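You operate a simulated robot arm through the tools that you are given. There is no shell and no other tool.

You are at the controls of a simulated robot arm. One attempt, no reset.

## Task
Switch the coffee maker off, then pour both mugs to the blue line.
Fine: the orange and the purple mug, from the glass jug; the jug goes back on the hot plate; leave the cream jug alone. Set down upright: glass jug.

The check looks at the end state, three seconds after you hand in, the way a careful person would. Anything else that was tipped, shoved, dropped, spilled or broken makes it a failure.

## Robot
A 6-joint arm with a two-finger parallel gripper, fixed in place. Base frame: the origin is at the foot of the arm, x ahead of it, y to its left, z up; the work surface is at about z = 900. Units: mm, degrees, N and s.
With the tool pointing down near the work surface it reaches from about 360 to 760 mm from the base axis. Its first joint turns from -66.0 to 66.0 degrees. Payload 2.45 kg.
Tool frame: the origin (TCP) lies between the finger pads and is the grasp point; the fingertips stand 24 mm ahead of it; z points along the fingers, y is the line along which they close. Largest opening 68 mm; finger width 17, thickness 10; the body of the gripper, 40 by 70 mm, starts 41 mm behind the TCP.
Orientation is that of the tool frame in the base frame, as a unit quaternion [w, x, y, z]. With the fingers straight down and closing along the base's y, the tool's x points along the base's -x, its y along +y and its z along -z.

## Interface
- The arm moves only by the tool arm_command. Its argument "plan" is a list of rows, each an object of numbers (a shift or turn left out is 0, a gripper value left out holds the last): "wx", "wy", "wz": the turn, a rotation vector about the tool's x, y, z in degrees; "x", "y", "z": the shift along the tool's x, y, z in m; "hand": the gripper command, from -1 (fully open) to 1 (shut), values between in proportion. In form: [{"wx": .., "wy": .., "wz": .., "x": .., "y": .., "z": .., "hand": ..}, ...]. A call has 1 to 20 rows; each row shifts and turns the commanded pose from where the row before left it, along the tool's axes as they then stand. A row lasts 0.2 s, in which the tool goes at most 50 mm and 8.6 degrees; a call with a longer step from one row to the next is refused whole, and so is a gripper value outside its range. A pose out of reach is approached as far as the arm can. The call stops where the force on the tool passes 40 N (or 10 N more than at its start, if that is more) or the arm is blocked; 0.2 s more then pass. Each finger travels about 108 mm/s and halts on what it meets, pressing with about 23 N; the grip force reading is that of the motor and also rises with nothing between the fingers. The clock runs only during rows and for 0.2 s after the last one: add rows that do not move to give the fingers time. The reply holds the time, the measured pose of the TCP, the force on the tool along the base axes, the opening and the grip force, in the units named above and with some noise, with the torque about the TCP (base axes, N m) and any sound that the robot's microphone picked up.
- Cameras (640 x 400 px; columns grow to the right, rows downward): "scene" is fixed at [173.2, 416.7, 1469.7]; the picture's right is [-0.70, -0.71, 0.00], its down [-0.37, 0.36, -0.86] and it looks along [0.61, -0.60, -0.51] (base axes); focal length 312 px, centre (320, 200). "wrist" rides on the gripper at [84, 11, -75] in the tool frame; the picture's right is [-0.13, 0.99, 0.00], its down [-0.60, -0.08, -0.79] and it looks along [-0.79, -0.10, 0.61] (tool axes); focal length 251 px, centre (320, 200). There is no depth. A picture from a camera that has moved, and an enlarged one, comes with that camera's place and axes in the base frame and with its lens.
- camera(camera): a new picture of that camera. No time passes.
- zoom(camera, box): a new picture of the part [left, top, right, bottom] of that camera's present view, enlarged. No time passes.
- close_job(): hands the job in; it is judged then, once.

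Nothing tells you positions but the pictures and the camera data. Unless the task says otherwise, let go and move clear before handing in.

The tools are called after "Emit:" as a command line: name --argument value ..., lists and objects as JSON in quotes. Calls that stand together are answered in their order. arm_command: Moves the arm, as the interface text tells. Its arguments: {"type":"object","properties":{"plan":{"type":"array","items":{"type":"object","properties":{"wx":{"type":"number"},"wy":{"type":"number"},"wz":{"type":"number"},"x":{"type":"number"},"y":{"type":"number"},"z":{"type":"number"},"hand":{"type":"number"}}}}},"required":["plan"]} The other tools are called the same way: camera (camera) takes a picture; zoom (camera, box) takes an enlarged picture of a part of a camera's view; close_job () hands the job in.

At the start:

```text
time_s: 0.0
tcp_pos: [487.9, -123.4, 1281.3]
orientation: [0.001, -0.001, 1.0, 0.001]
ft_force: [0.2, 0.1, 0.1]
torque: [0.03, 0.0, 0.04]
opening: 68.1
gripper_force: 0.1
```

scene: 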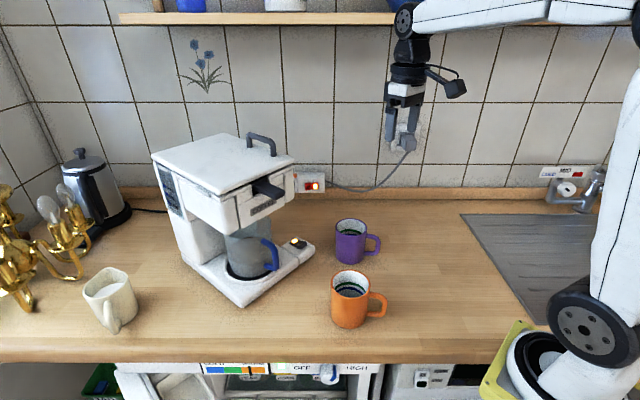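
wrist: 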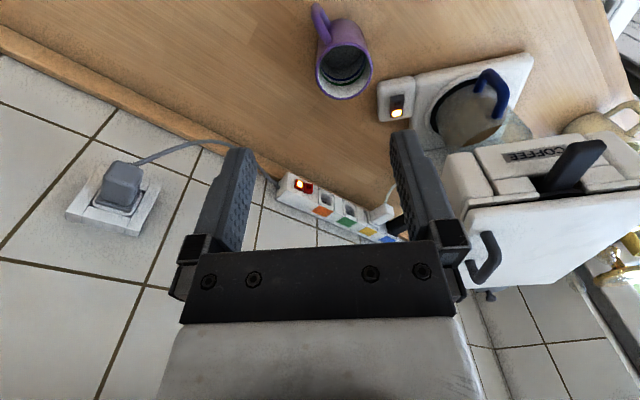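

I see the coffee maker with the glass jug on its hot plate, a lit rocker switch on its base, and the orange and purple mugs in front. I'll look closer before moving anything.

Emit:
zoom --camera "scene" --box '[140, 120, 330, 320]'

Emit:
zoom --camera "scene" --box '[310, 200, 410, 340]'

Emit:
zoom --camera "wrist" --box '[360, 40, 560, 180]'

Emit:
zoom --camera "scene" --box '[215, 220, 325, 310]'

```text
2.00 times, centred on (235, 220) of scene
camera zoom: at [173.2, 416.7, 1469.7], right [-0.7, -0.71, 0.0], down [-0.37, 0.36, -0.86], along [0.61, -0.6, -0.51], focal length 624 px, centre (490, 160)
```

zoom: 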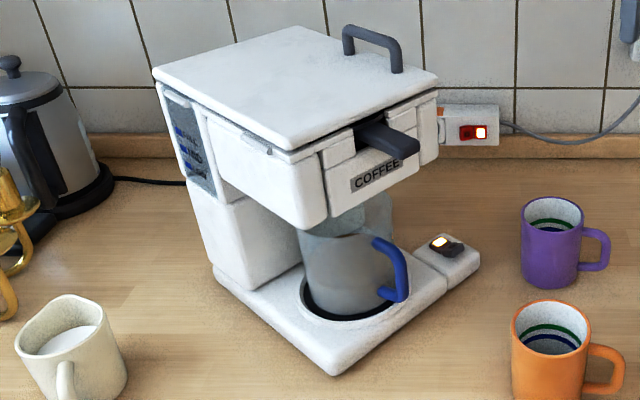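

```text
2.86 times, centred on (360, 270) of scene
camera zoom: at [173.2, 416.7, 1469.7], right [-0.7, -0.71, 0.0], down [-0.37, 0.36, -0.86], along [0.61, -0.6, -0.51], focal length 892 px, centre (206, 0)
```

zoom: 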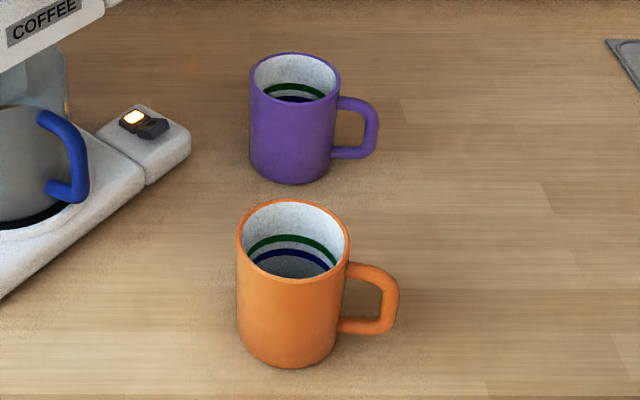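

```text
2.86 times, centred on (460, 110) of wrist
camera zoom: at [403.9, -111.5, 1355.2], right [0.13, 0.99, 0.0], down [0.6, -0.08, 0.79], along [0.79, -0.1, -0.61], focal length 718 px, centre (-80, 457)
```

zoom: 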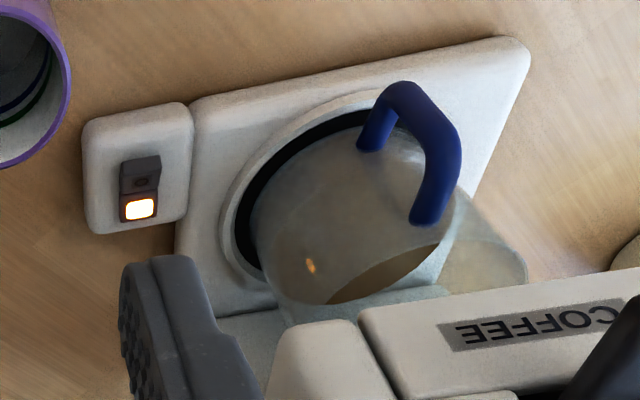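

```text
4.44 times, centred on (270, 265) of scene
camera zoom: at [173.2, 416.7, 1469.7], right [-0.7, -0.71, 0.0], down [-0.37, 0.36, -0.86], along [0.61, -0.6, -0.51], focal length 1388 px, centre (542, -89)
```

zoom: 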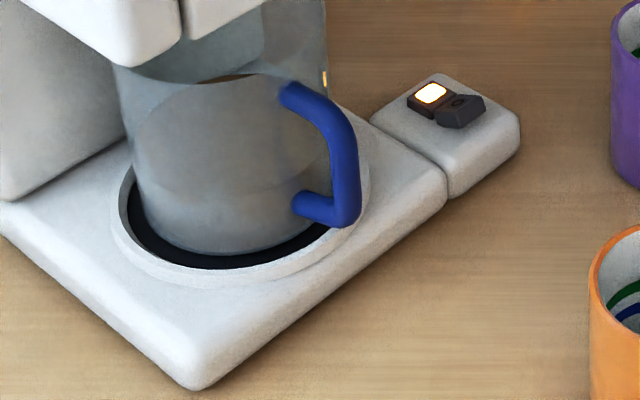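

The jug is on the plate under the brew head, with its handle facing the arm. The lit rocker sits on a small block at about (683, -4, 940), and its dark half, nearer the arm, looks raised. The orange mug is near (457, 49) and the purple near (583, -102). Next I'll close the fingers, tilt slightly and move in for a closer look at the switch.

Emit:
arm_command --plan '[{"hand": 1, "wy": -6.667}, {"hand": 1, "wy": -6.667}, {"hand": 1, "wy": -6.666}, {"x": -0.00338, "y": 0.01917, "z": 0.04043}, {"x": -0.00338, "y": 0.01917, "z": 0.04043}, {"x": -0.00338, "y": 0.01917, "z": 0.04043}, {"x": -0.00338, "y": 0.01917, "z": 0.04043}, {"x": -0.00338, "y": 0.01917, "z": 0.04043}, {"x": -0.00338, "y": 0.01917, "z": 0.04043}, {}]'

Emit:
camera --camera "wrist"

Emit:
camera --camera "scene"

```text
time_s: 2.2
tcp_pos: [590.0, -6.1, 1060.2]
orientation: [0.174, 0.0, 0.985, 0.0]
ft_force: [0.4, 0.5, 0.8]
torque: [-0.02, -0.01, -0.01]
opening: 0.1
gripper_force: 23.1
```

```text
taken
camera wrist: at [485.7, 4.8, 1100.7], right [0.12, 0.99, 0.04], down [0.29, -0.08, 0.95], along [0.95, -0.1, -0.3], focal length 251 px, centre (320, 200)
```

wrist: 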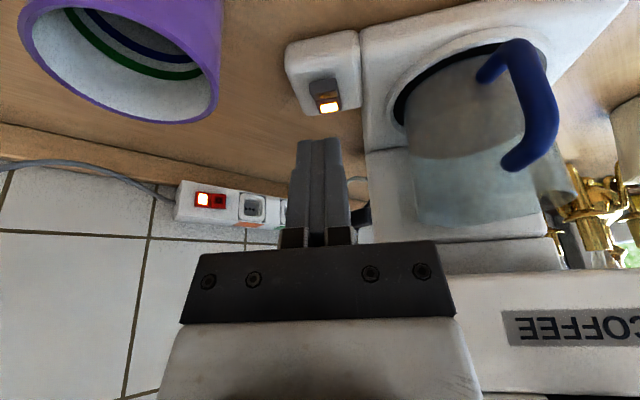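

```text
taken
```

scene: 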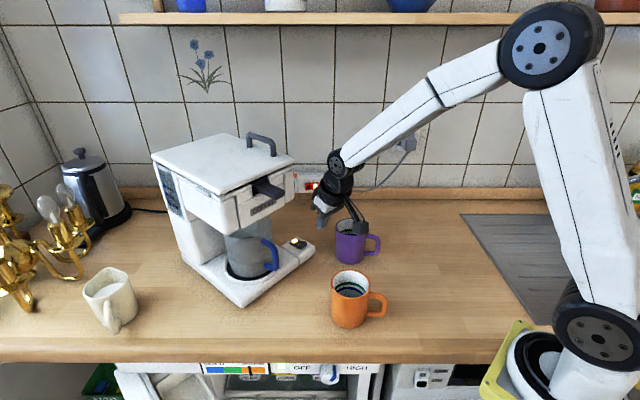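

Emit:
zoom --camera "wrist" --box '[270, 20, 380, 130]'

Emit:
zoom --camera "wrist" --box '[370, 10, 590, 240]'

Emit:
zoom --camera "wrist" --box '[10, 0, 230, 130]'

```text
3.64 times, centred on (325, 75) of wrist
camera zoom: at [485.7, 4.8, 1100.7], right [0.12, 0.99, 0.04], down [0.29, -0.08, 0.95], along [0.95, -0.1, -0.3], focal length 914 px, centre (302, 654)
```

zoom: 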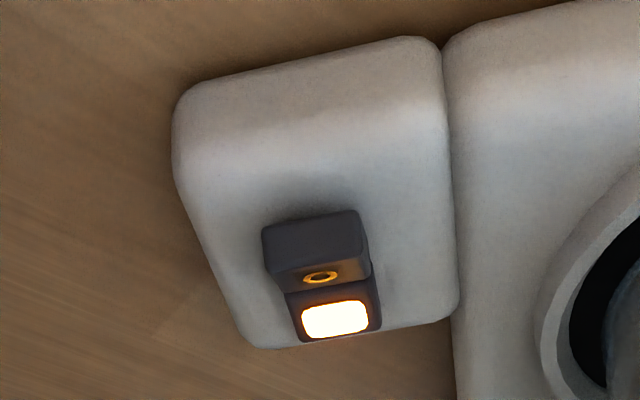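

```text
1.74 times, centred on (480, 125) of wrist
camera zoom: at [485.7, 4.8, 1100.7], right [0.12, 0.99, 0.04], down [0.29, -0.08, 0.95], along [0.95, -0.1, -0.3], focal length 437 px, centre (42, 330)
```

zoom: 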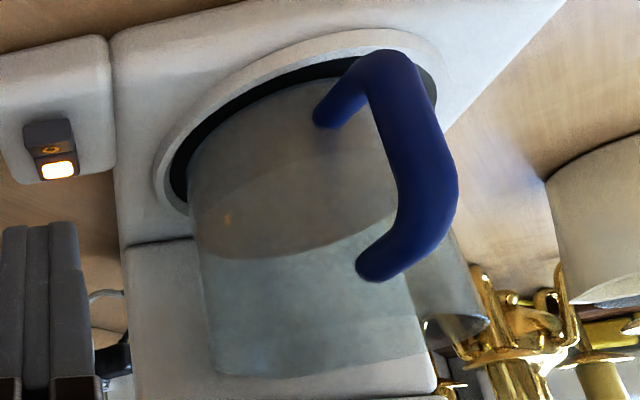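

```text
2.91 times, centred on (120, 65) of wrist
camera zoom: at [485.7, 4.8, 1100.7], right [0.12, 0.99, 0.04], down [0.29, -0.08, 0.95], along [0.95, -0.1, -0.3], focal length 731 px, centre (902, 593)
```

zoom: 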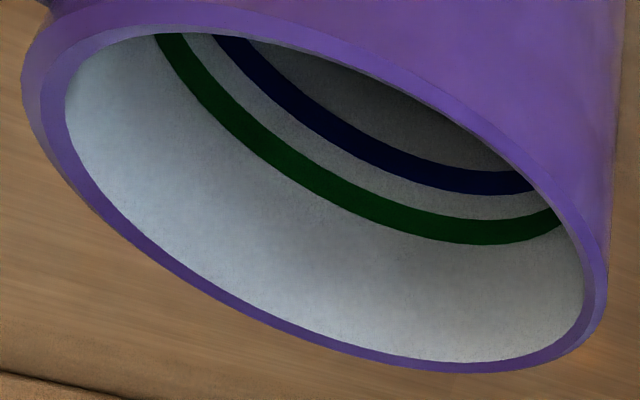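

The near half of the rocker, marked O, is raised: its outer edge is about (664, -7, 947) and the hinge is near x = 684. I'll bring the closed fingertips above that half, then press down in small steps. The jug also has a clear spout on its left (+y) side.

Emit:
arm_command --plan '[{"hand": 1, "x": -0.016, "y": -0.0003, "z": 0.028}, {"x": -0.016, "y": -0.0003, "z": 0.028}, {"x": -0.016, "y": -0.0003, "z": 0.028}, {"x": 0.00342, "z": 0.0094}, {"x": 0.00342, "z": 0.0094}, {}]'

Emit:
zoom --camera "wrist" --box '[220, 0, 420, 160]'

Emit:
zoom --camera "scene" --box '[260, 200, 360, 270]'

```text
time_s: 3.6
tcp_pos: [663.4, -8.0, 977.1]
orientation: [0.174, 0.0, 0.985, 0.0]
ft_force: [1.0, -0.1, 0.2]
torque: [0.02, -0.01, 0.03]
opening: 0.1
gripper_force: 23.3
```

```text
2.50 times, centred on (320, 80) of wrist
camera zoom: at [558.5, 3.4, 1018.5], right [0.12, 0.99, 0.04], down [0.29, -0.08, 0.95], along [0.95, -0.1, -0.3], focal length 629 px, centre (320, 500)
```

zoom: 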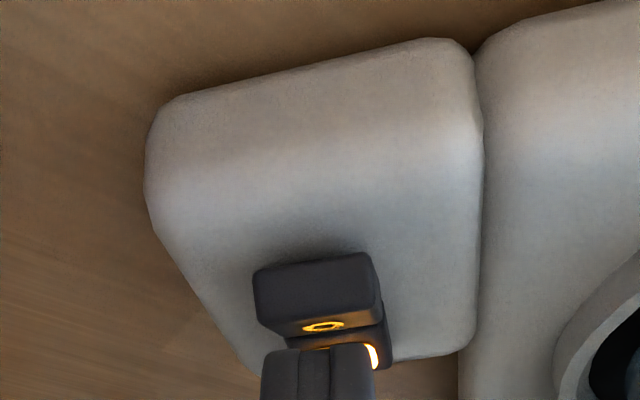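

```text
5.71 times, centred on (310, 235) of scene
camera zoom: at [173.2, 416.7, 1469.7], right [-0.7, -0.71, 0.0], down [-0.37, 0.36, -0.86], along [0.61, -0.6, -0.51], focal length 1784 px, centre (377, 0)
```

zoom: 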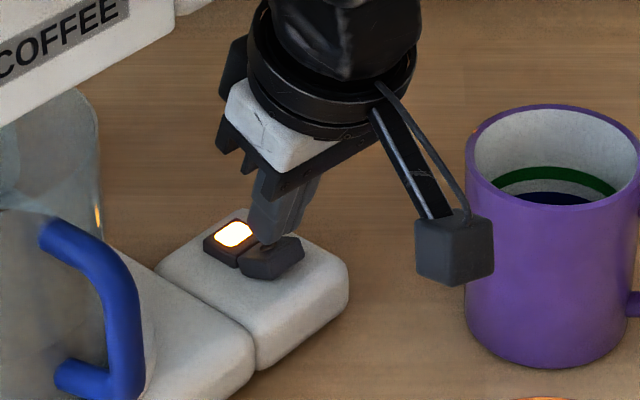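

The fingertips are about 8 mm above the raised O half. I'll press down gently now.

Emit:
arm_command --plan '[{"x": 0.00103, "z": 0.00282}, {"x": 0.00103, "z": 0.00282}, {"x": 0.00103, "z": 0.00282}, {"x": 0.00103, "z": 0.00282}, {"x": 0.00103, "z": 0.00282}]'

Emit:
zoom --camera "scene" --box '[260, 200, 360, 270]'

Emit:
zoom --camera "wrist" --box '[220, 0, 420, 160]'

```text
time_s: 4.8
tcp_pos: [664.5, -9.3, 963.7]
orientation: [0.176, 0.0, 0.984, -0.001]
ft_force: [-6.3, -1.0, 12.7]
torque: [-0.06, 0.14, 0.0]
opening: 0.0
gripper_force: 23.5
```

```text
5.71 times, centred on (310, 235) of scene
camera zoom: at [172.7, 416.6, 1469.8], right [-0.7, -0.71, 0.0], down [-0.36, 0.36, -0.86], along [0.61, -0.6, -0.51], focal length 1784 px, centre (377, 0)
```

zoom: 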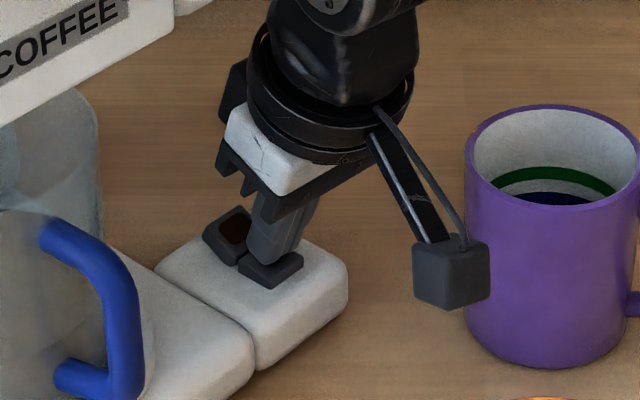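

```text
2.50 times, centred on (320, 80) of wrist
camera zoom: at [560.1, 2.7, 1005.1], right [0.12, 0.99, 0.04], down [0.29, -0.08, 0.95], along [0.95, -0.1, -0.3], focal length 629 px, centre (320, 500)
```

zoom: 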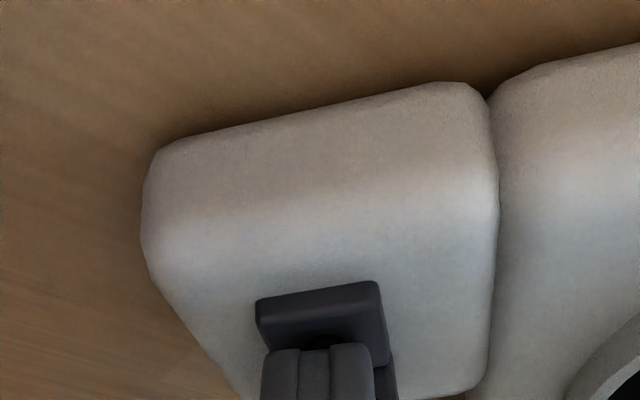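

The lamp is out and the O half is down, so the coffee maker is off. Next I'll lift away and back off to a clear spot, then turn the tool half a turn so the camera rides above the gripper for the jug grasp.

Emit:
arm_command --plan '[{"x": -0.0154, "z": -0.0423}, {"x": 0.02625, "z": -0.03615}, {"x": 0.02625, "z": -0.03615}, {"x": 0.01615, "y": -0.003, "z": -0.0434}, {"x": 0.01615, "y": -0.003, "z": -0.0434}, {"x": 0.01615, "y": -0.003, "z": -0.0434}, {"x": 0.01615, "y": -0.003, "z": -0.0434}, {"wz": 8.5, "hand": -1}, {"wz": 8.5}, {"wz": 8.5}, {"wz": 8.5}, {"wz": 8.5}, {"wz": 8.5}, {}]'

Emit:
zoom --camera "scene" --box '[200, 200, 330, 290]'

Emit:
camera --camera "wrist"

```text
time_s: 7.8
tcp_pos: [468.8, -20.5, 1198.0]
orientation: [0.158, 0.425, 0.888, 0.075]
ft_force: [1.0, 0.4, -0.4]
torque: [-0.01, -0.03, -0.04]
opening: 68.1
gripper_force: 0.1
```

```text
4.44 times, centred on (265, 245) of scene
camera zoom: at [173.2, 416.7, 1469.7], right [-0.7, -0.71, 0.0], down [-0.37, 0.36, -0.86], along [0.61, -0.6, -0.51], focal length 1388 px, centre (564, 0)
```

zoom: 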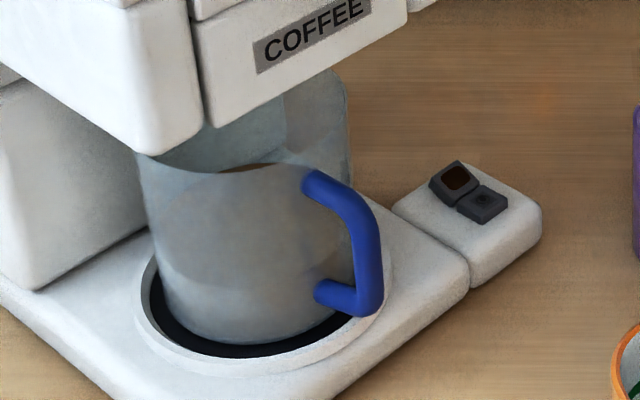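

```text
taken
camera wrist: at [402.8, 52.2, 1253.1], right [0.8, 0.52, 0.29], down [0.03, -0.52, 0.85], along [0.6, -0.68, -0.43], focal length 251 px, centre (320, 200)
```

wrist: 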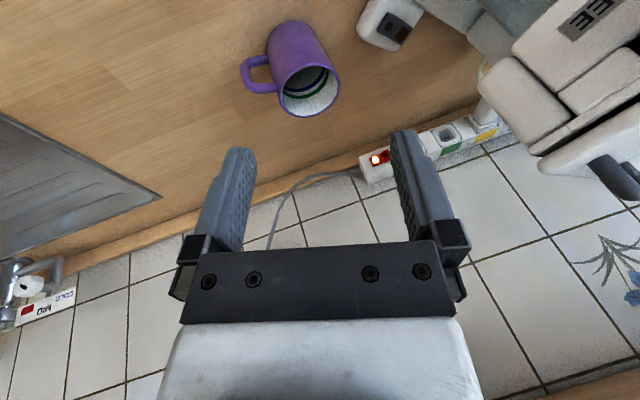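

The lamp is confirmed out and the switch is off. I'll finish the half turn of the tool in free space.

Emit:
arm_command --plan '[{"wz": 8.6}, {"wz": 8.6}, {"wz": 8.6}, {"wz": 8.6}, {"wz": 8.6}, {"wz": 8.6}, {"wz": 8.6}, {"wz": 8.6}, {"wz": 8.6}, {"wz": 8.6}, {"wz": 8.6}, {"wz": 8.6}, {"wz": 8.6}, {"wz": 8.6}, {"wz": 8.6}, {}, {}]'

Emit:
camera --camera "wrist"

Emit:
camera --camera "scene"

```text
time_s: 11.4
tcp_pos: [468.9, -28.0, 1197.8]
orientation: [-0.003, 0.985, 0.002, 0.174]
ft_force: [0.7, -0.2, 0.1]
torque: [-0.01, -0.01, -0.01]
opening: 68.1
gripper_force: 0.1
out of reach, approached as far as the arm can: row 15
```

```text
taken
camera wrist: at [523.0, -38.2, 1297.1], right [-0.12, -0.99, -0.05], down [-0.84, 0.07, 0.54], along [-0.53, 0.1, -0.84], focal length 251 px, centre (320, 200)
```

wrist: 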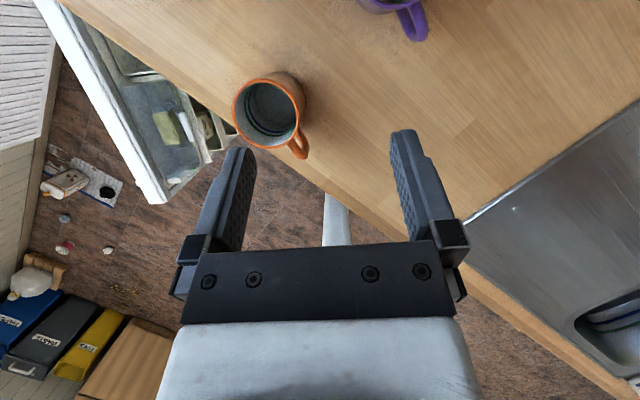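

```text
taken
```

scene: 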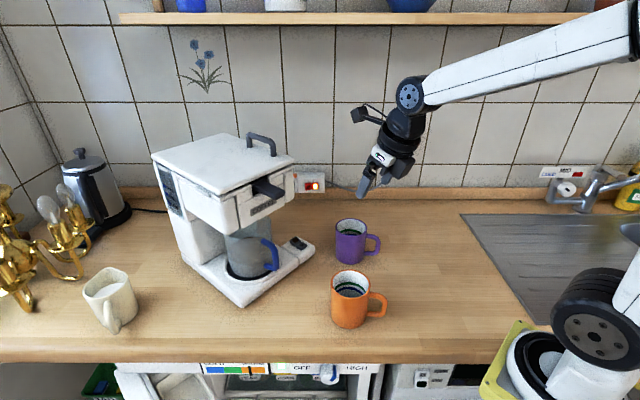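

The arm hit its wrist limit right at 180°, a few mm off, which leaves the whole pouring direction free. I'll pitch the tool up toward horizontal and move in front of the machine to view the jug, its handle and the spout.

Emit:
arm_command --plan '[{"wy": 8.571}, {"wy": 8.571}, {"wy": 8.571}, {"wy": 8.571}, {"wy": 8.571}, {"wy": 8.571}, {"wy": 8.571}, {"x": -0.0205, "y": -0.032, "z": -0.00375}, {"x": -0.0205, "y": -0.032, "z": -0.00375}, {"x": -0.0205, "y": -0.032, "z": -0.00375}, {"x": -0.0205, "y": -0.032, "z": -0.00375}, {}]'

Emit:
camera --camera "wrist"

Emit:
camera --camera "scene"

```text
time_s: 14.0
tcp_pos: [507.1, -9.6, 1199.1]
orientation: [-0.027, 0.803, 0.01, 0.595]
ft_force: [-0.9, 0.1, -1.0]
torque: [0.02, 0.03, 0.03]
opening: 68.4
gripper_force: 0.0
out of reach, approached as far as the arm can: row 3, 4, 5, 6, 7, 8, 9, 10, 11
```

```text
taken
camera wrist: at [460.2, -25.9, 1300.0], right [0.01, -0.99, -0.15], down [-0.94, 0.04, -0.34], along [0.35, 0.15, -0.93], focal length 251 px, centre (320, 200)
```

wrist: 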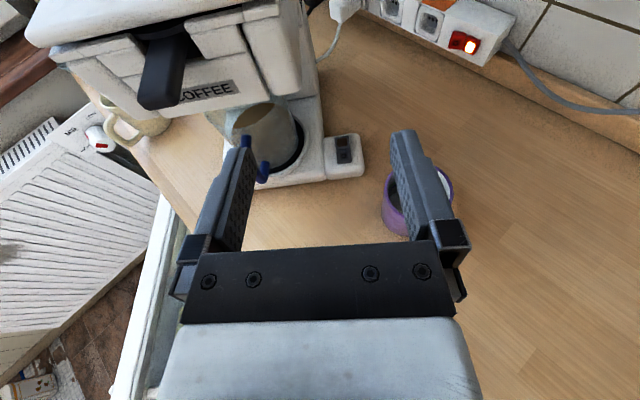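

```text
taken
```

scene: 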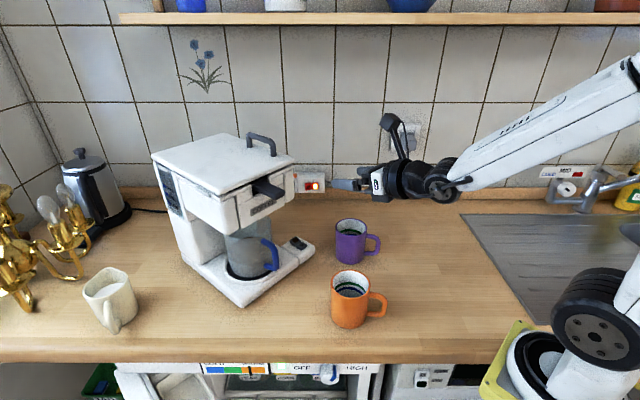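

The tool stopped short of the commanded pose, either at the roll limit or at the near edge of its reach. I'll send a row with no motion to see whether the commanded pose is still out of reach.

Emit:
arm_command --plan '[{}, {}]'

```text
time_s: 14.6
tcp_pos: [504.9, -10.1, 1198.7]
orientation: [-0.027, 0.803, 0.01, 0.595]
ft_force: [0.0, 0.0, 0.4]
torque: [-0.03, 0.01, -0.01]
opening: 67.9
gripper_force: 0.1
```

Each new call starts from the pose actually reached, so I can carry on from here. I'll move toward a pre-grasp spot in front of the handle, well short of it and clear of the filter handle.

Emit:
arm_command --plan '[{"x": -0.0241, "y": -0.0223, "z": 0.0179}, {"x": -0.0241, "y": -0.0223, "z": 0.0179}, {"x": -0.0241, "y": -0.0223, "z": 0.0179}, {}]'

Emit:
camera --camera "wrist"

```text
time_s: 15.6
tcp_pos: [524.4, -23.6, 1133.8]
orientation: [-0.03, 0.804, 0.012, 0.594]
ft_force: [-0.8, 0.2, -0.1]
torque: [0.0, -0.01, -0.02]
opening: 68.0
gripper_force: 0.0
out of reach, approached as far as the arm can: row 1, 2, 3
```

```text
taken
camera wrist: at [479.2, -40.7, 1236.3], right [0.02, -0.99, -0.16], down [-0.94, 0.04, -0.34], along [0.35, 0.15, -0.93], focal length 251 px, centre (320, 200)
```

wrist: 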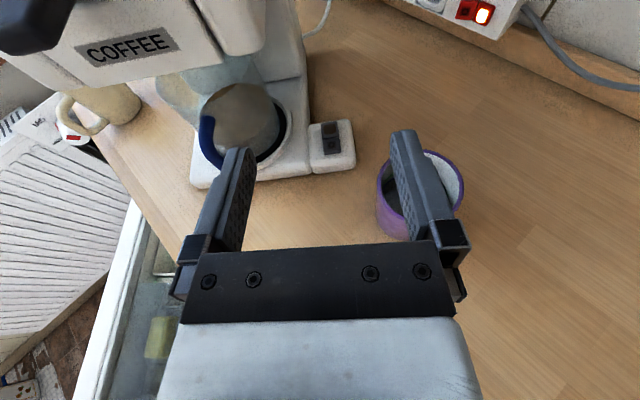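

At this roll the arm can't go to +y, so the flipped hand is at its wrist stop. I'll look closely at the jug from here, then turn the hand back so the camera is underneath, which frees the wrist for pouring.

Emit:
zoom --camera "wrist" --box '[140, 40, 320, 200]'

Emit:
zoom --camera "wrist" --box '[360, 130, 480, 250]'

```text
2.50 times, centred on (230, 120) of wrist
camera zoom: at [479.2, -40.7, 1236.3], right [0.02, -0.99, -0.16], down [-0.94, 0.04, -0.34], along [0.35, 0.15, -0.93], focal length 629 px, centre (545, 400)
```

zoom: 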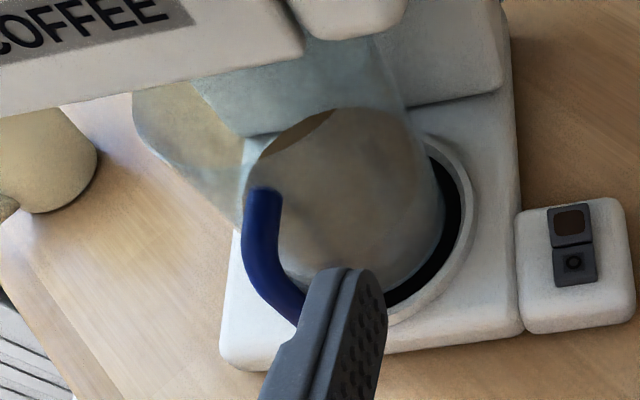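

```text
3.33 times, centred on (420, 190) of wrist
camera zoom: at [479.2, -40.7, 1236.3], right [0.02, -0.99, -0.16], down [-0.94, 0.04, -0.34], along [0.35, 0.15, -0.93], focal length 838 px, centre (-13, 233)
```

zoom: 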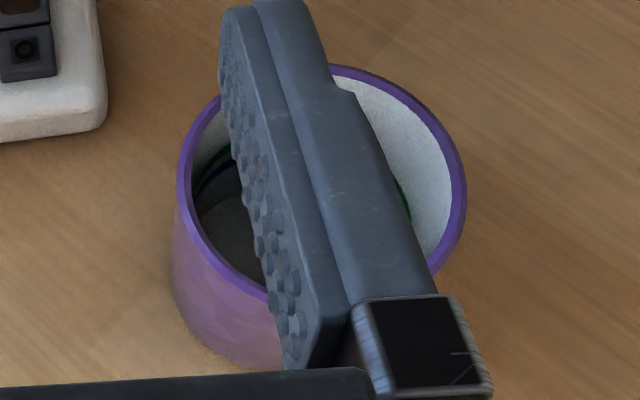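

The spout is a wide lip on the jug's +y side, and the rim sits just under the brew head. I'll roll the hand back 180° here, well above the mugs.

Emit:
arm_command --plan '[{"wz": -8.571}, {"wz": -8.571}, {"wz": -8.571}, {"wz": -8.571}, {"wz": -8.571}, {"wz": -8.571}, {"wz": -8.571}, {"wz": -8.571}, {"wz": -8.571}, {"wz": -8.571}, {"wz": -8.571}, {"wz": -8.571}, {"wz": -8.571}, {"wz": -8.571}, {"wz": -8.571}, {"wz": -8.571}, {"wz": -8.571}, {"wz": -8.571}, {"wz": -8.571}, {"wz": -8.571}]'

Emit:
camera --camera "scene"

Emit:
camera --camera "wrist"

```text
time_s: 19.8
tcp_pos: [527.5, -28.3, 1136.5]
orientation: [0.591, 0.05, 0.802, 0.071]
ft_force: [-0.3, -1.0, -0.3]
torque: [0.01, 0.01, 0.03]
opening: 67.9
gripper_force: 0.1
out of reach, approached as far as the arm can: row 2
```

```text
taken
```

scene: 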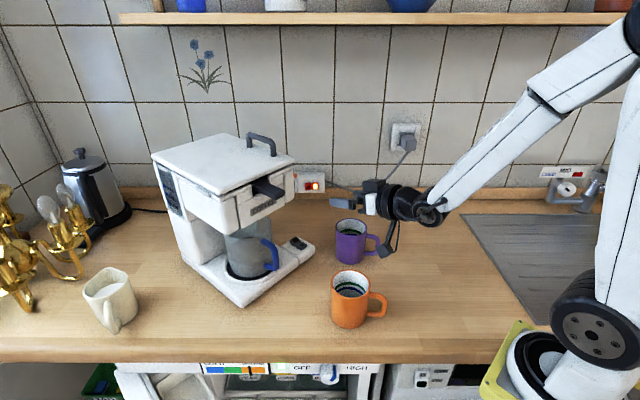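

```text
taken
camera wrist: at [429.9, -6.2, 1080.0], right [0.03, 0.96, 0.29], down [-0.58, -0.22, 0.79], along [0.81, -0.2, 0.55], focal length 251 px, centre (320, 200)
```

wrist: 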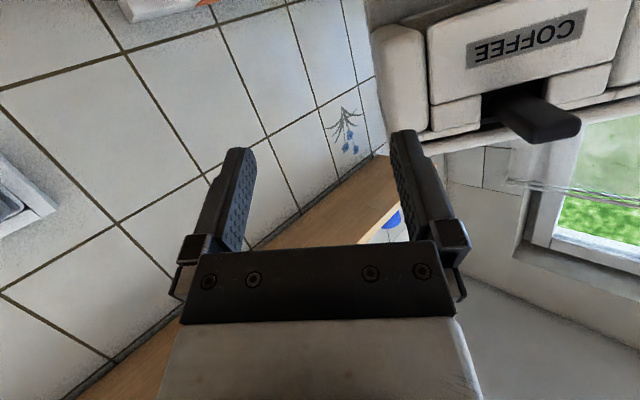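

The hand is nearly unrolled. I'll finish levelling it, pitch it to about 40° below horizontal with the handle's heading, and then read back the orientation.

Emit:
arm_command --plan '[{"wz": -5.2}, {"wz": -5.2}, {"wy": 7.7}, {"wy": 7.7}, {"wy": 7.7}, {"wx": -2.5, "wz": -2.1}, {}]'

```text
time_s: 21.4
tcp_pos: [526.1, -26.0, 1134.5]
orientation: [0.422, -0.05, 0.905, 0.023]
ft_force: [0.3, -1.0, -0.7]
torque: [0.0, -0.01, -0.02]
opening: 67.6
gripper_force: 0.0
```

The tool now points with heading 6.3°, pitched 40° down, and level across. I'll shift over in front of the handle, about 80 mm short of it, and look.

Emit:
arm_command --plan '[{"x": 0.0142, "y": 0.0398, "z": 0.0216}, {"x": 0.0142, "y": 0.0398, "z": 0.0216}, {"x": 0.0142, "y": 0.0398, "z": 0.0216}, {}]'

Emit:
camera --camera "wrist"

Emit:
zoom --camera "scene" --box '[200, 150, 360, 270]'

```text
time_s: 22.4
tcp_pos: [532.6, 21.0, 1082.5]
orientation: [0.419, -0.052, 0.906, 0.029]
ft_force: [0.0, -0.5, -0.2]
torque: [0.04, 0.0, -0.02]
opening: 68.1
gripper_force: 0.2
out of reach, approached as far as the arm can: row 2, 3
```

```text
taken
camera wrist: at [420.6, 18.9, 1066.1], right [-0.03, 0.99, 0.11], down [-0.2, -0.11, 0.97], along [0.98, 0.01, 0.2], focal length 251 px, centre (320, 200)
```

wrist: 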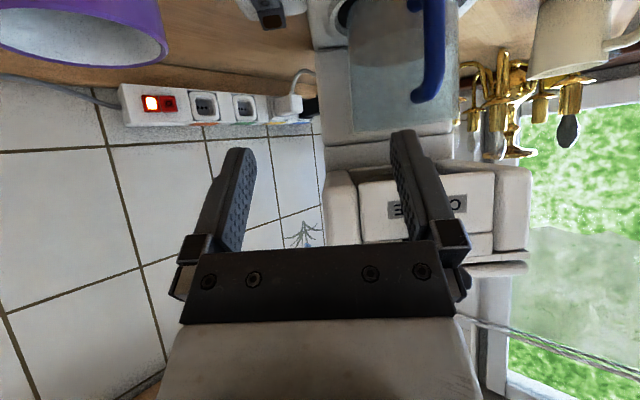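

```text
3.33 times, centred on (280, 210) of scene
camera zoom: at [173.2, 416.7, 1469.7], right [-0.7, -0.71, 0.0], down [-0.37, 0.36, -0.86], along [0.61, -0.6, -0.51], focal length 1041 px, centre (453, 167)
```

zoom: 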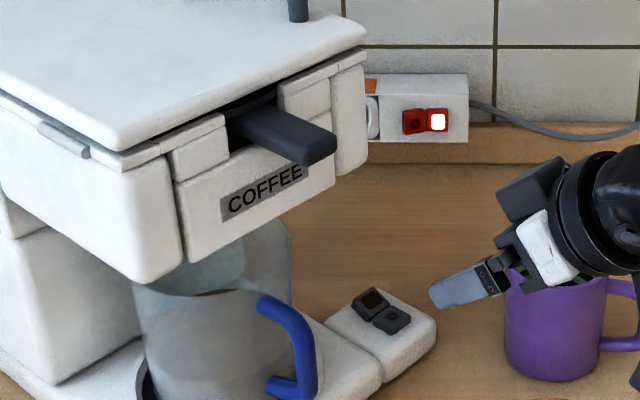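

Only part of that move was possible, even though the spot is well inside reach. I suspect the tool is lined up with the forearm, which is a wrist singularity, so I'll check the arm's shape in the scene view.

Emit:
camera --camera "scene"

Emit:
zoom --camera "scene" --box '[320, 0, 640, 400]'

```text
taken
```

scene: 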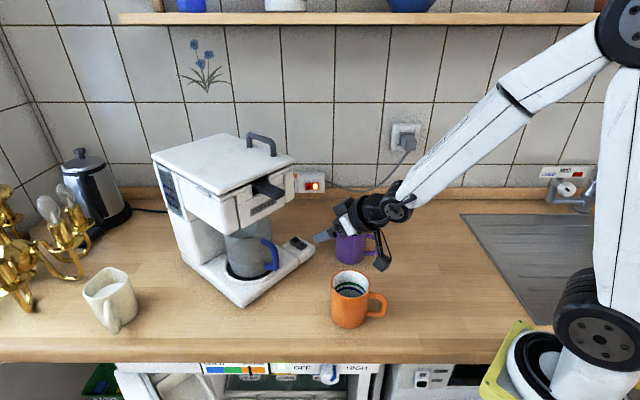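

```text
1.00 times, centred on (480, 200) of scene (not enlarged: the box is as wide or as high as the picture)
camera zoom: at [173.2, 416.7, 1469.7], right [-0.7, -0.71, 0.0], down [-0.37, 0.36, -0.86], along [0.61, -0.6, -0.51], focal length 312 px, centre (160, 200)
```

zoom: 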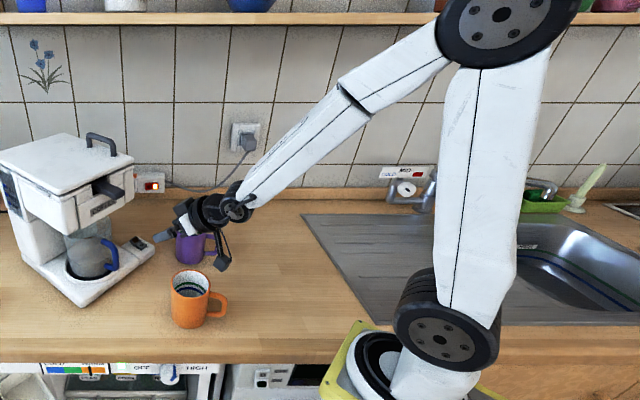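

The forearm slopes down about 50° and the tool about 40°, so the wrist is close to its straight singular pose and needs fast joint turns there. I'll try the same sideways move in smaller steps.

Emit:
arm_command --plan '[{"y": 0.008}, {"y": 0.008}, {"y": 0.008}, {"y": 0.008}, {}]'

```text
time_s: 23.6
tcp_pos: [528.4, 19.5, 1081.5]
orientation: [0.421, -0.052, 0.905, 0.028]
ft_force: [-0.6, 0.7, 0.3]
torque: [-0.01, 0.0, 0.04]
opening: 68.0
gripper_force: 0.0
out of reach, approached as far as the arm can: row 1, 2, 3, 4
```

It looks like the wrist took the wrong branch: the forearm roll is near 180° and at its stop. I'll pitch the tool down to bend the wrist the normal way, line its heading up with the arm, move sideways, and then pitch up within the arm's plane.

Emit:
arm_command --plan '[{"wy": 7.5}, {"wy": 7.5}, {"wy": 7.5}, {"wy": 7.5}, {"wx": -1.23, "wz": -3.38}, {"x": -0.0083, "y": 0.0361, "z": 0.0137}, {"x": -0.0083, "y": 0.0361, "z": 0.0137}, {}, {}]'

Emit:
camera --camera "wrist"

Emit:
camera --camera "scene"

```text
time_s: 25.6
tcp_pos: [545.0, 110.7, 1073.7]
orientation: [0.312, -0.097, 0.944, 0.055]
ft_force: [-0.5, -0.8, -0.6]
torque: [0.0, 0.03, 0.01]
opening: 68.1
gripper_force: 0.2
out of reach, approached as far as the arm can: row 2, 3, 4
```

```text
taken
camera wrist: at [433.6, 96.6, 1082.9], right [-0.12, 0.99, 0.12], down [0.03, -0.12, 0.99], along [0.99, 0.12, -0.02], focal length 251 px, centre (320, 200)
```

wrist: 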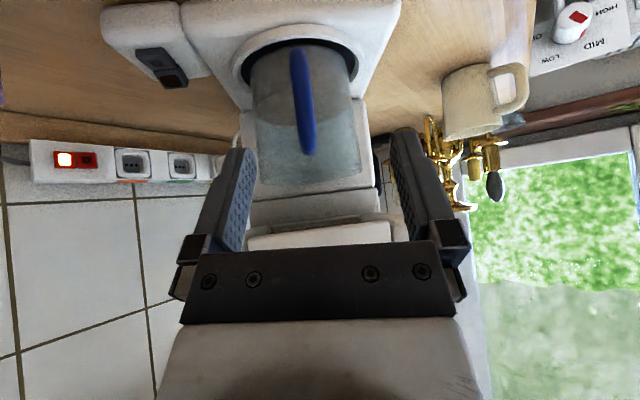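

```text
taken
```

scene: 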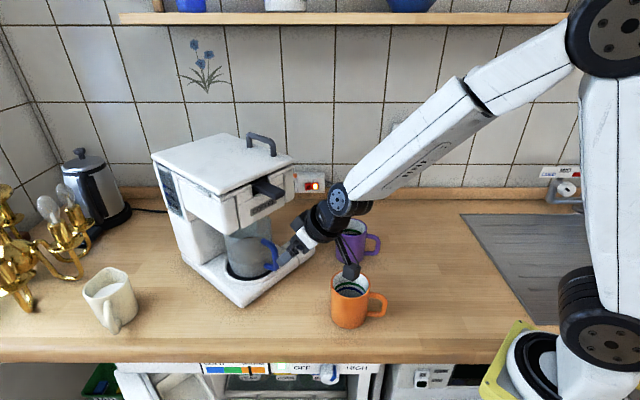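

That got through: the tool is now at (545, 111, 1074), pitched 53° down and directly in front of the handle. I'll bend the wrist a bit more and align the heading to 11.5° with the cross axis level before pitching up.

Emit:
arm_command --plan '[{"wy": 5}, {"wy": 5}, {"wx": 2.0, "wz": -0.6}, {}, {}]'

Emit:
zoom --camera "wrist" --box '[200, 0, 420, 200]'

```text
time_s: 26.8
tcp_pos: [543.4, 108.7, 1073.6]
orientation: [0.23, -0.104, 0.967, 0.029]
ft_force: [0.6, 0.1, -0.3]
torque: [0.0, 0.02, 0.01]
opening: 67.8
gripper_force: 0.1
```

```text
2.00 times, centred on (310, 100) of wrist
camera zoom: at [436.0, 97.8, 1102.6], right [-0.1, 0.99, 0.07], down [0.2, -0.05, 0.98], along [0.98, 0.11, -0.19], focal length 503 px, centre (340, 400)
```

zoom: 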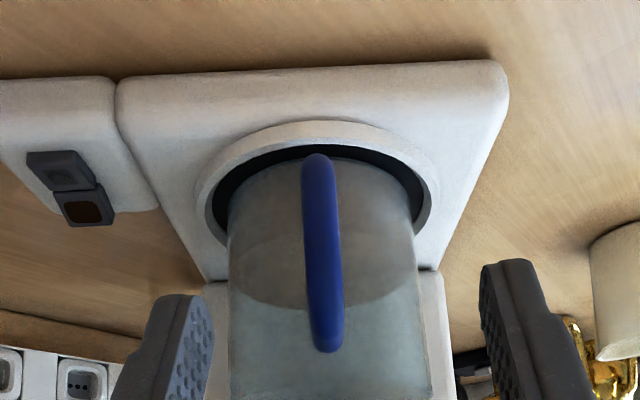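

The handle bar is seen edge-on: a round bar from about z = 970 to 1046 at x ≈ 617, y ≈ 115, with the jug centre near (700, 124). I'll align the heading with the arm plane and pitch up to 40°, straight through the wrist's zero.

Emit:
arm_command --plan '[{"wx": 0.9, "wz": 0.8}, {"wy": -4}, {"wy": -4}, {"wy": -4}, {"wy": -4}, {"wy": -4}, {"wy": -3}, {}]'

Emit:
camera --camera "wrist"

```text
time_s: 28.6
tcp_pos: [546.2, 103.2, 1074.6]
orientation: [0.329, -0.084, 0.941, 0.011]
ft_force: [0.2, -0.8, -0.8]
torque: [0.04, -0.04, 0.01]
opening: 68.1
gripper_force: 0.0
out of reach, approached as far as the arm can: row 4, 5, 6
```

```text
taken
camera wrist: at [432.9, 96.6, 1080.6], right [-0.07, 1.0, 0.05], down [-0.01, -0.05, 1.0], along [1.0, 0.07, 0.01], focal length 251 px, centre (320, 200)
```

wrist: 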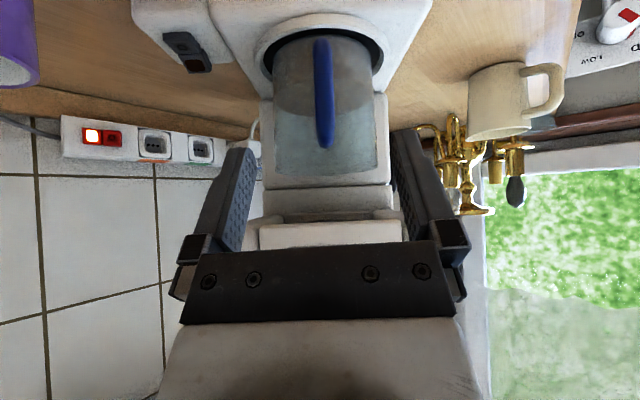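

The wrist won't pass through its straight pose, so I'll grasp with it bent the normal way, pitched about 60° down. That still clears the filter handle, clears the orange mug better, and gives more contact along the bar. I'll set that orientation first.

Emit:
arm_command --plan '[{"wy": 4.15}, {"wy": 4.15}, {"wx": 1.0, "wz": 5.7}, {}, {}]'

Emit:
zoom --camera "wrist" --box '[200, 0, 440, 200]'

Emit:
zoom --camera "scene" --box '[220, 160, 400, 300]'

```text
time_s: 29.8
tcp_pos: [545.0, 105.8, 1075.2]
orientation: [0.277, -0.035, 0.96, 0.014]
ft_force: [-0.1, 0.5, -0.1]
torque: [0.01, -0.02, -0.02]
opening: 68.2
gripper_force: 0.1
```

```text
2.00 times, centred on (320, 100) of wrist
camera zoom: at [433.9, 108.8, 1093.4], right [0.03, 1.0, 0.08], down [0.1, -0.08, 0.99], along [0.99, -0.02, -0.1], focal length 503 px, centre (320, 400)
```

zoom: 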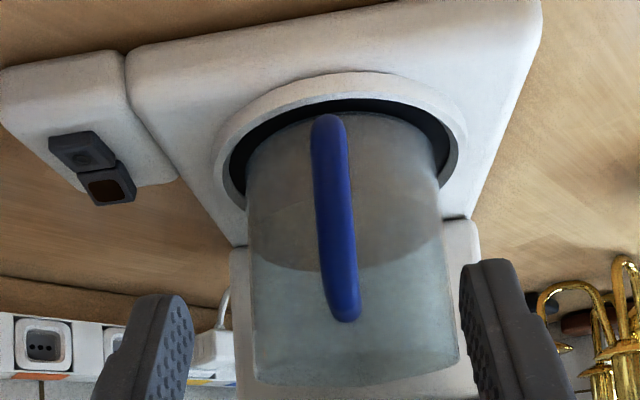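

```text
2.86 times, centred on (310, 230) of scene
camera zoom: at [173.2, 416.7, 1469.7], right [-0.7, -0.71, 0.0], down [-0.37, 0.36, -0.86], along [0.61, -0.6, -0.51], focal length 892 px, centre (349, 114)
```

zoom: 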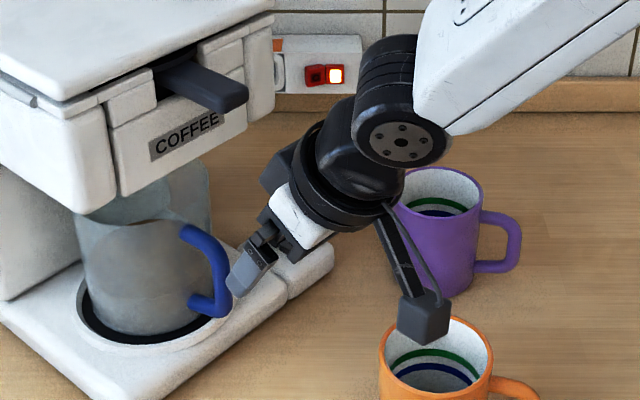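

The tool is at heading 5°, 58° down, level, and lined up with the bar at y ≈ 115.7. Before closing in I want to be certain where the jug's spout is.

Emit:
zoom --camera "scene" --box '[220, 210, 290, 290]'

Emit:
zoom --camera "wrist" --box '[300, 60, 460, 210]'

Emit:
camera --camera "wrist"

```text
5.00 times, centred on (255, 250) of scene
camera zoom: at [173.2, 416.7, 1469.7], right [-0.7, -0.71, 0.0], down [-0.37, 0.36, -0.86], along [0.61, -0.6, -0.51], focal length 1561 px, centre (645, -50)
```

zoom: 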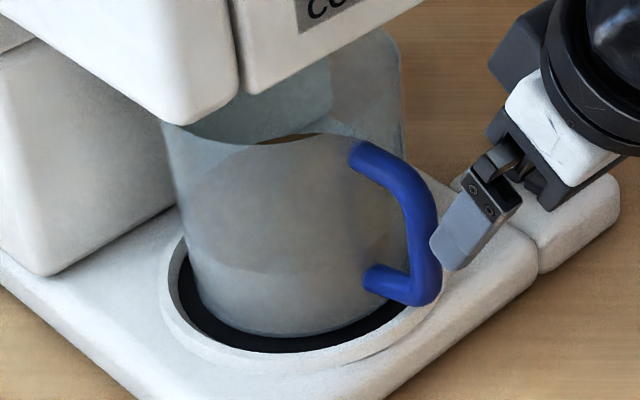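

```text
2.67 times, centred on (380, 135) of wrist
camera zoom: at [433.9, 108.8, 1093.4], right [0.03, 1.0, 0.08], down [0.1, -0.08, 0.99], along [0.99, -0.02, -0.1], focal length 670 px, centre (160, 373)
```

zoom: 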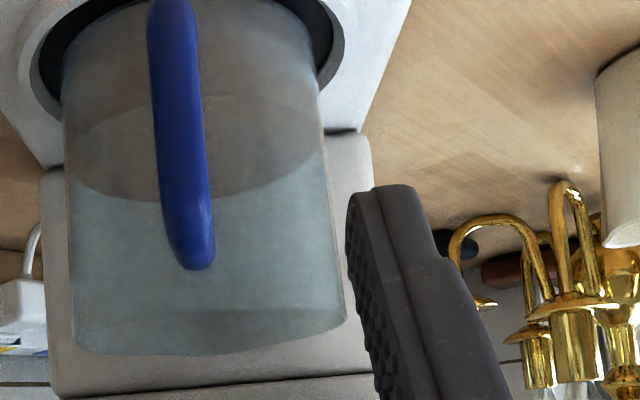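

```text
taken
camera wrist: at [433.9, 108.8, 1093.4], right [0.03, 1.0, 0.08], down [0.1, -0.08, 0.99], along [0.99, -0.02, -0.1], focal length 251 px, centre (320, 200)
```

wrist: 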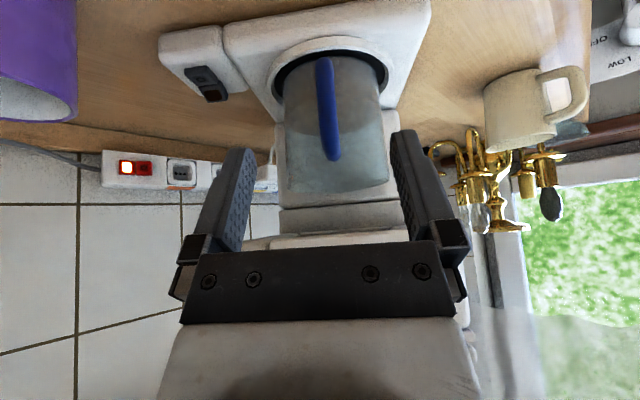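

The jug turns out to be a plain round beaker. What looked like a spout was just its clear upper wall, so any edge can pour. Its rim is at about z = 1054 and the liquid surface at about 982, so pouring should begin at roughly 55° of tilt. Now I'll bring the open fingers around the bar, three quarters of the way first.

Emit:
arm_command --plan '[{"x": -0.0067, "y": 0.00095, "z": 0.0234, "hand": -1}, {"x": -0.0067, "y": 0.00095, "z": 0.0234}, {"x": -0.0067, "y": 0.00095, "z": 0.0234}, {}, {}]'

Emit:
camera --camera "wrist"

Emit:
zoom --camera "scene" --box '[220, 160, 380, 290]'

```text
time_s: 31.0
tcp_pos: [599.0, 113.1, 1026.0]
orientation: [0.277, -0.037, 0.96, 0.015]
ft_force: [0.4, 0.0, 0.5]
torque: [-0.01, 0.02, -0.02]
opening: 67.8
gripper_force: 0.0
```

```text
taken
camera wrist: at [487.6, 115.4, 1044.9], right [0.03, 1.0, 0.08], down [0.09, -0.08, 0.99], along [0.99, -0.02, -0.1], focal length 251 px, centre (320, 200)
```

wrist: 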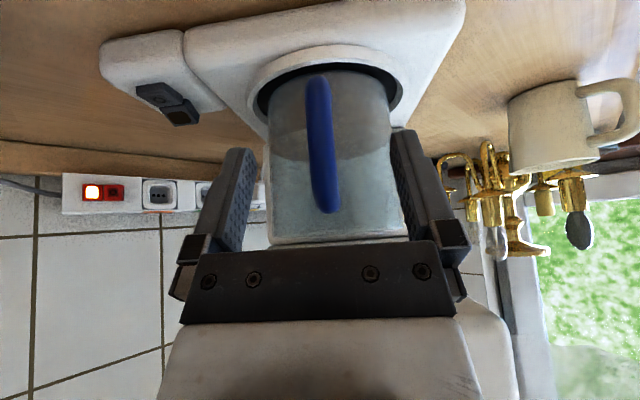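

```text
3.08 times, centred on (300, 225) of scene
camera zoom: at [173.2, 416.7, 1469.7], right [-0.7, -0.71, 0.0], down [-0.37, 0.36, -0.86], along [0.61, -0.6, -0.51], focal length 961 px, centre (382, 123)
```

zoom: 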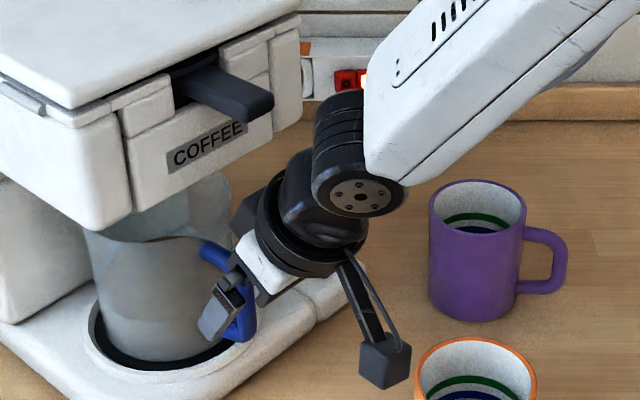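

The bar is centred between the open fingers, and the wrist clears the filter handle. I'll take the last 24 mm and close on the bar.

Emit:
arm_command --plan '[{"x": -0.0034, "y": 0.0005, "z": 0.0116}, {"x": -0.0034, "y": 0.0005, "z": 0.0116}, {}]'

Emit:
camera --camera "wrist"

Emit:
zoom --camera "scene" --box '[220, 160, 380, 290]'

```text
time_s: 31.8
tcp_pos: [616.1, 114.5, 1011.1]
orientation: [0.277, -0.036, 0.96, 0.015]
ft_force: [0.3, -0.7, 0.7]
torque: [-0.02, -0.03, -0.01]
opening: 67.9
gripper_force: 0.1
```

```text
taken
camera wrist: at [505.8, 118.1, 1028.7], right [0.03, 1.0, 0.08], down [0.1, -0.08, 0.99], along [0.99, -0.02, -0.1], focal length 251 px, centre (320, 200)
```

wrist: 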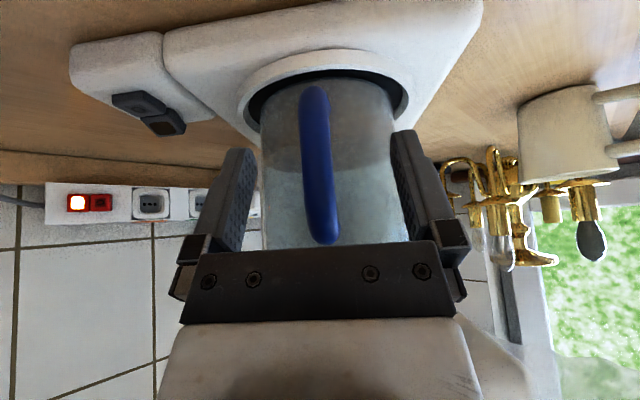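

```text
3.08 times, centred on (300, 225) of scene
camera zoom: at [173.2, 416.7, 1469.7], right [-0.7, -0.71, 0.0], down [-0.37, 0.36, -0.86], along [0.61, -0.6, -0.51], focal length 961 px, centre (382, 123)
```

zoom: 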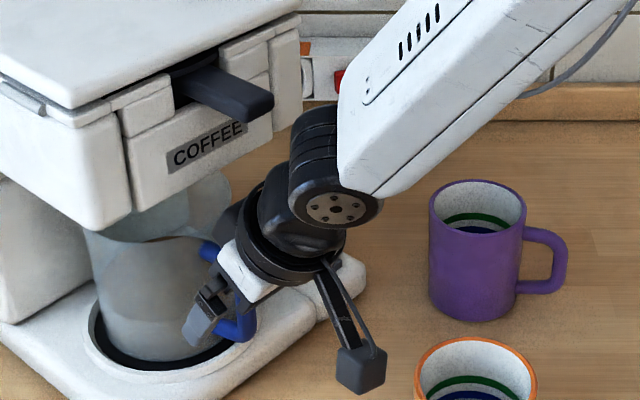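

The fingers straddle the bar and nothing is touching yet. I'll close the grip.

Emit:
arm_command --plan '[{"hand": 1}, {"hand": 1}, {"hand": 1}, {"hand": 1}]'

Emit:
camera --camera "wrist"

Emit:
zoom --camera "scene" --box '[220, 200, 310, 280]'

```text
time_s: 32.8
tcp_pos: [617.2, 115.4, 1010.2]
orientation: [0.277, -0.037, 0.96, 0.016]
ft_force: [1.1, -1.5, 0.3]
torque: [-0.38, -0.1, -0.05]
opening: 14.3
gripper_force: 22.8
```

```text
taken
camera wrist: at [505.6, 118.0, 1028.8], right [0.03, 1.0, 0.08], down [0.1, -0.08, 0.99], along [0.99, -0.02, -0.1], focal length 251 px, centre (320, 200)
```

wrist: 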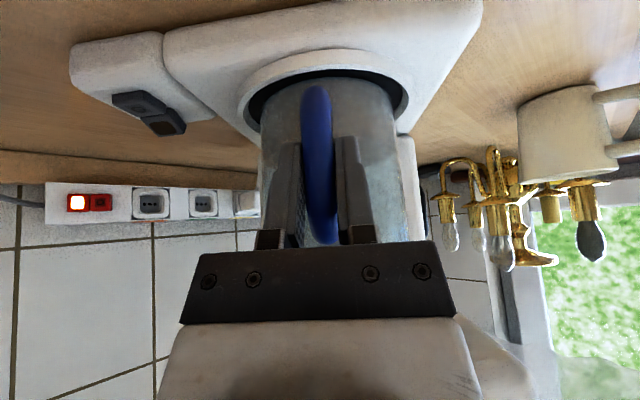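

```text
5.00 times, centred on (265, 240) of scene
camera zoom: at [173.2, 416.7, 1469.7], right [-0.7, -0.71, 0.0], down [-0.37, 0.36, -0.86], along [0.61, -0.6, -0.51], focal length 1561 px, centre (595, 0)
```

zoom: 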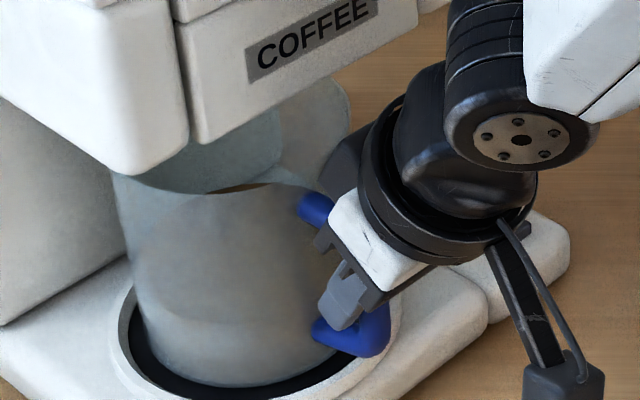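

The grip holds at a 14.3 mm opening on the bar. I'll test-lift 6 mm and check that the jug stays level in the fingers.

Emit:
arm_command --plan '[{"x": -0.00107, "z": -0.00169}, {"x": -0.00107, "z": -0.00169}, {"x": -0.00107, "z": -0.00169}, {}, {}]'

Emit:
camera --camera "wrist"

Emit:
zoom --camera "scene" --box '[220, 200, 310, 280]'

```text
time_s: 34.0
tcp_pos: [617.4, 115.3, 1016.9]
orientation: [0.276, -0.036, 0.96, 0.015]
ft_force: [0.7, -0.5, -5.6]
torque: [-0.04, 0.5, 0.02]
opening: 14.1
gripper_force: 22.9
```

```text
taken
camera wrist: at [505.8, 118.3, 1034.7], right [0.03, 1.0, 0.08], down [0.1, -0.08, 0.99], along [0.99, -0.02, -0.1], focal length 251 px, centre (320, 200)
```

wrist: 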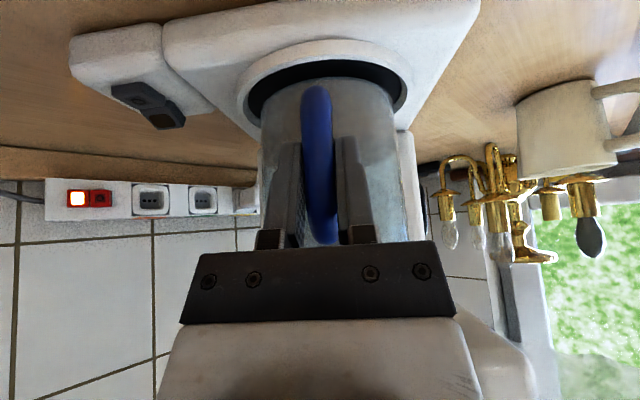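

```text
5.00 times, centred on (265, 240) of scene
camera zoom: at [173.3, 416.7, 1469.7], right [-0.7, -0.71, 0.0], down [-0.37, 0.36, -0.86], along [0.61, -0.6, -0.51], focal length 1561 px, centre (595, 0)
```

zoom: 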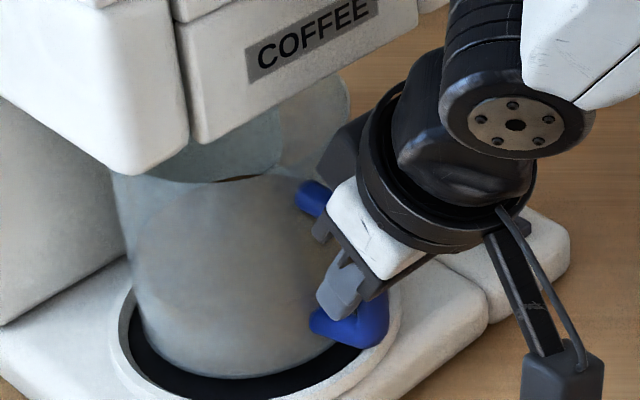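

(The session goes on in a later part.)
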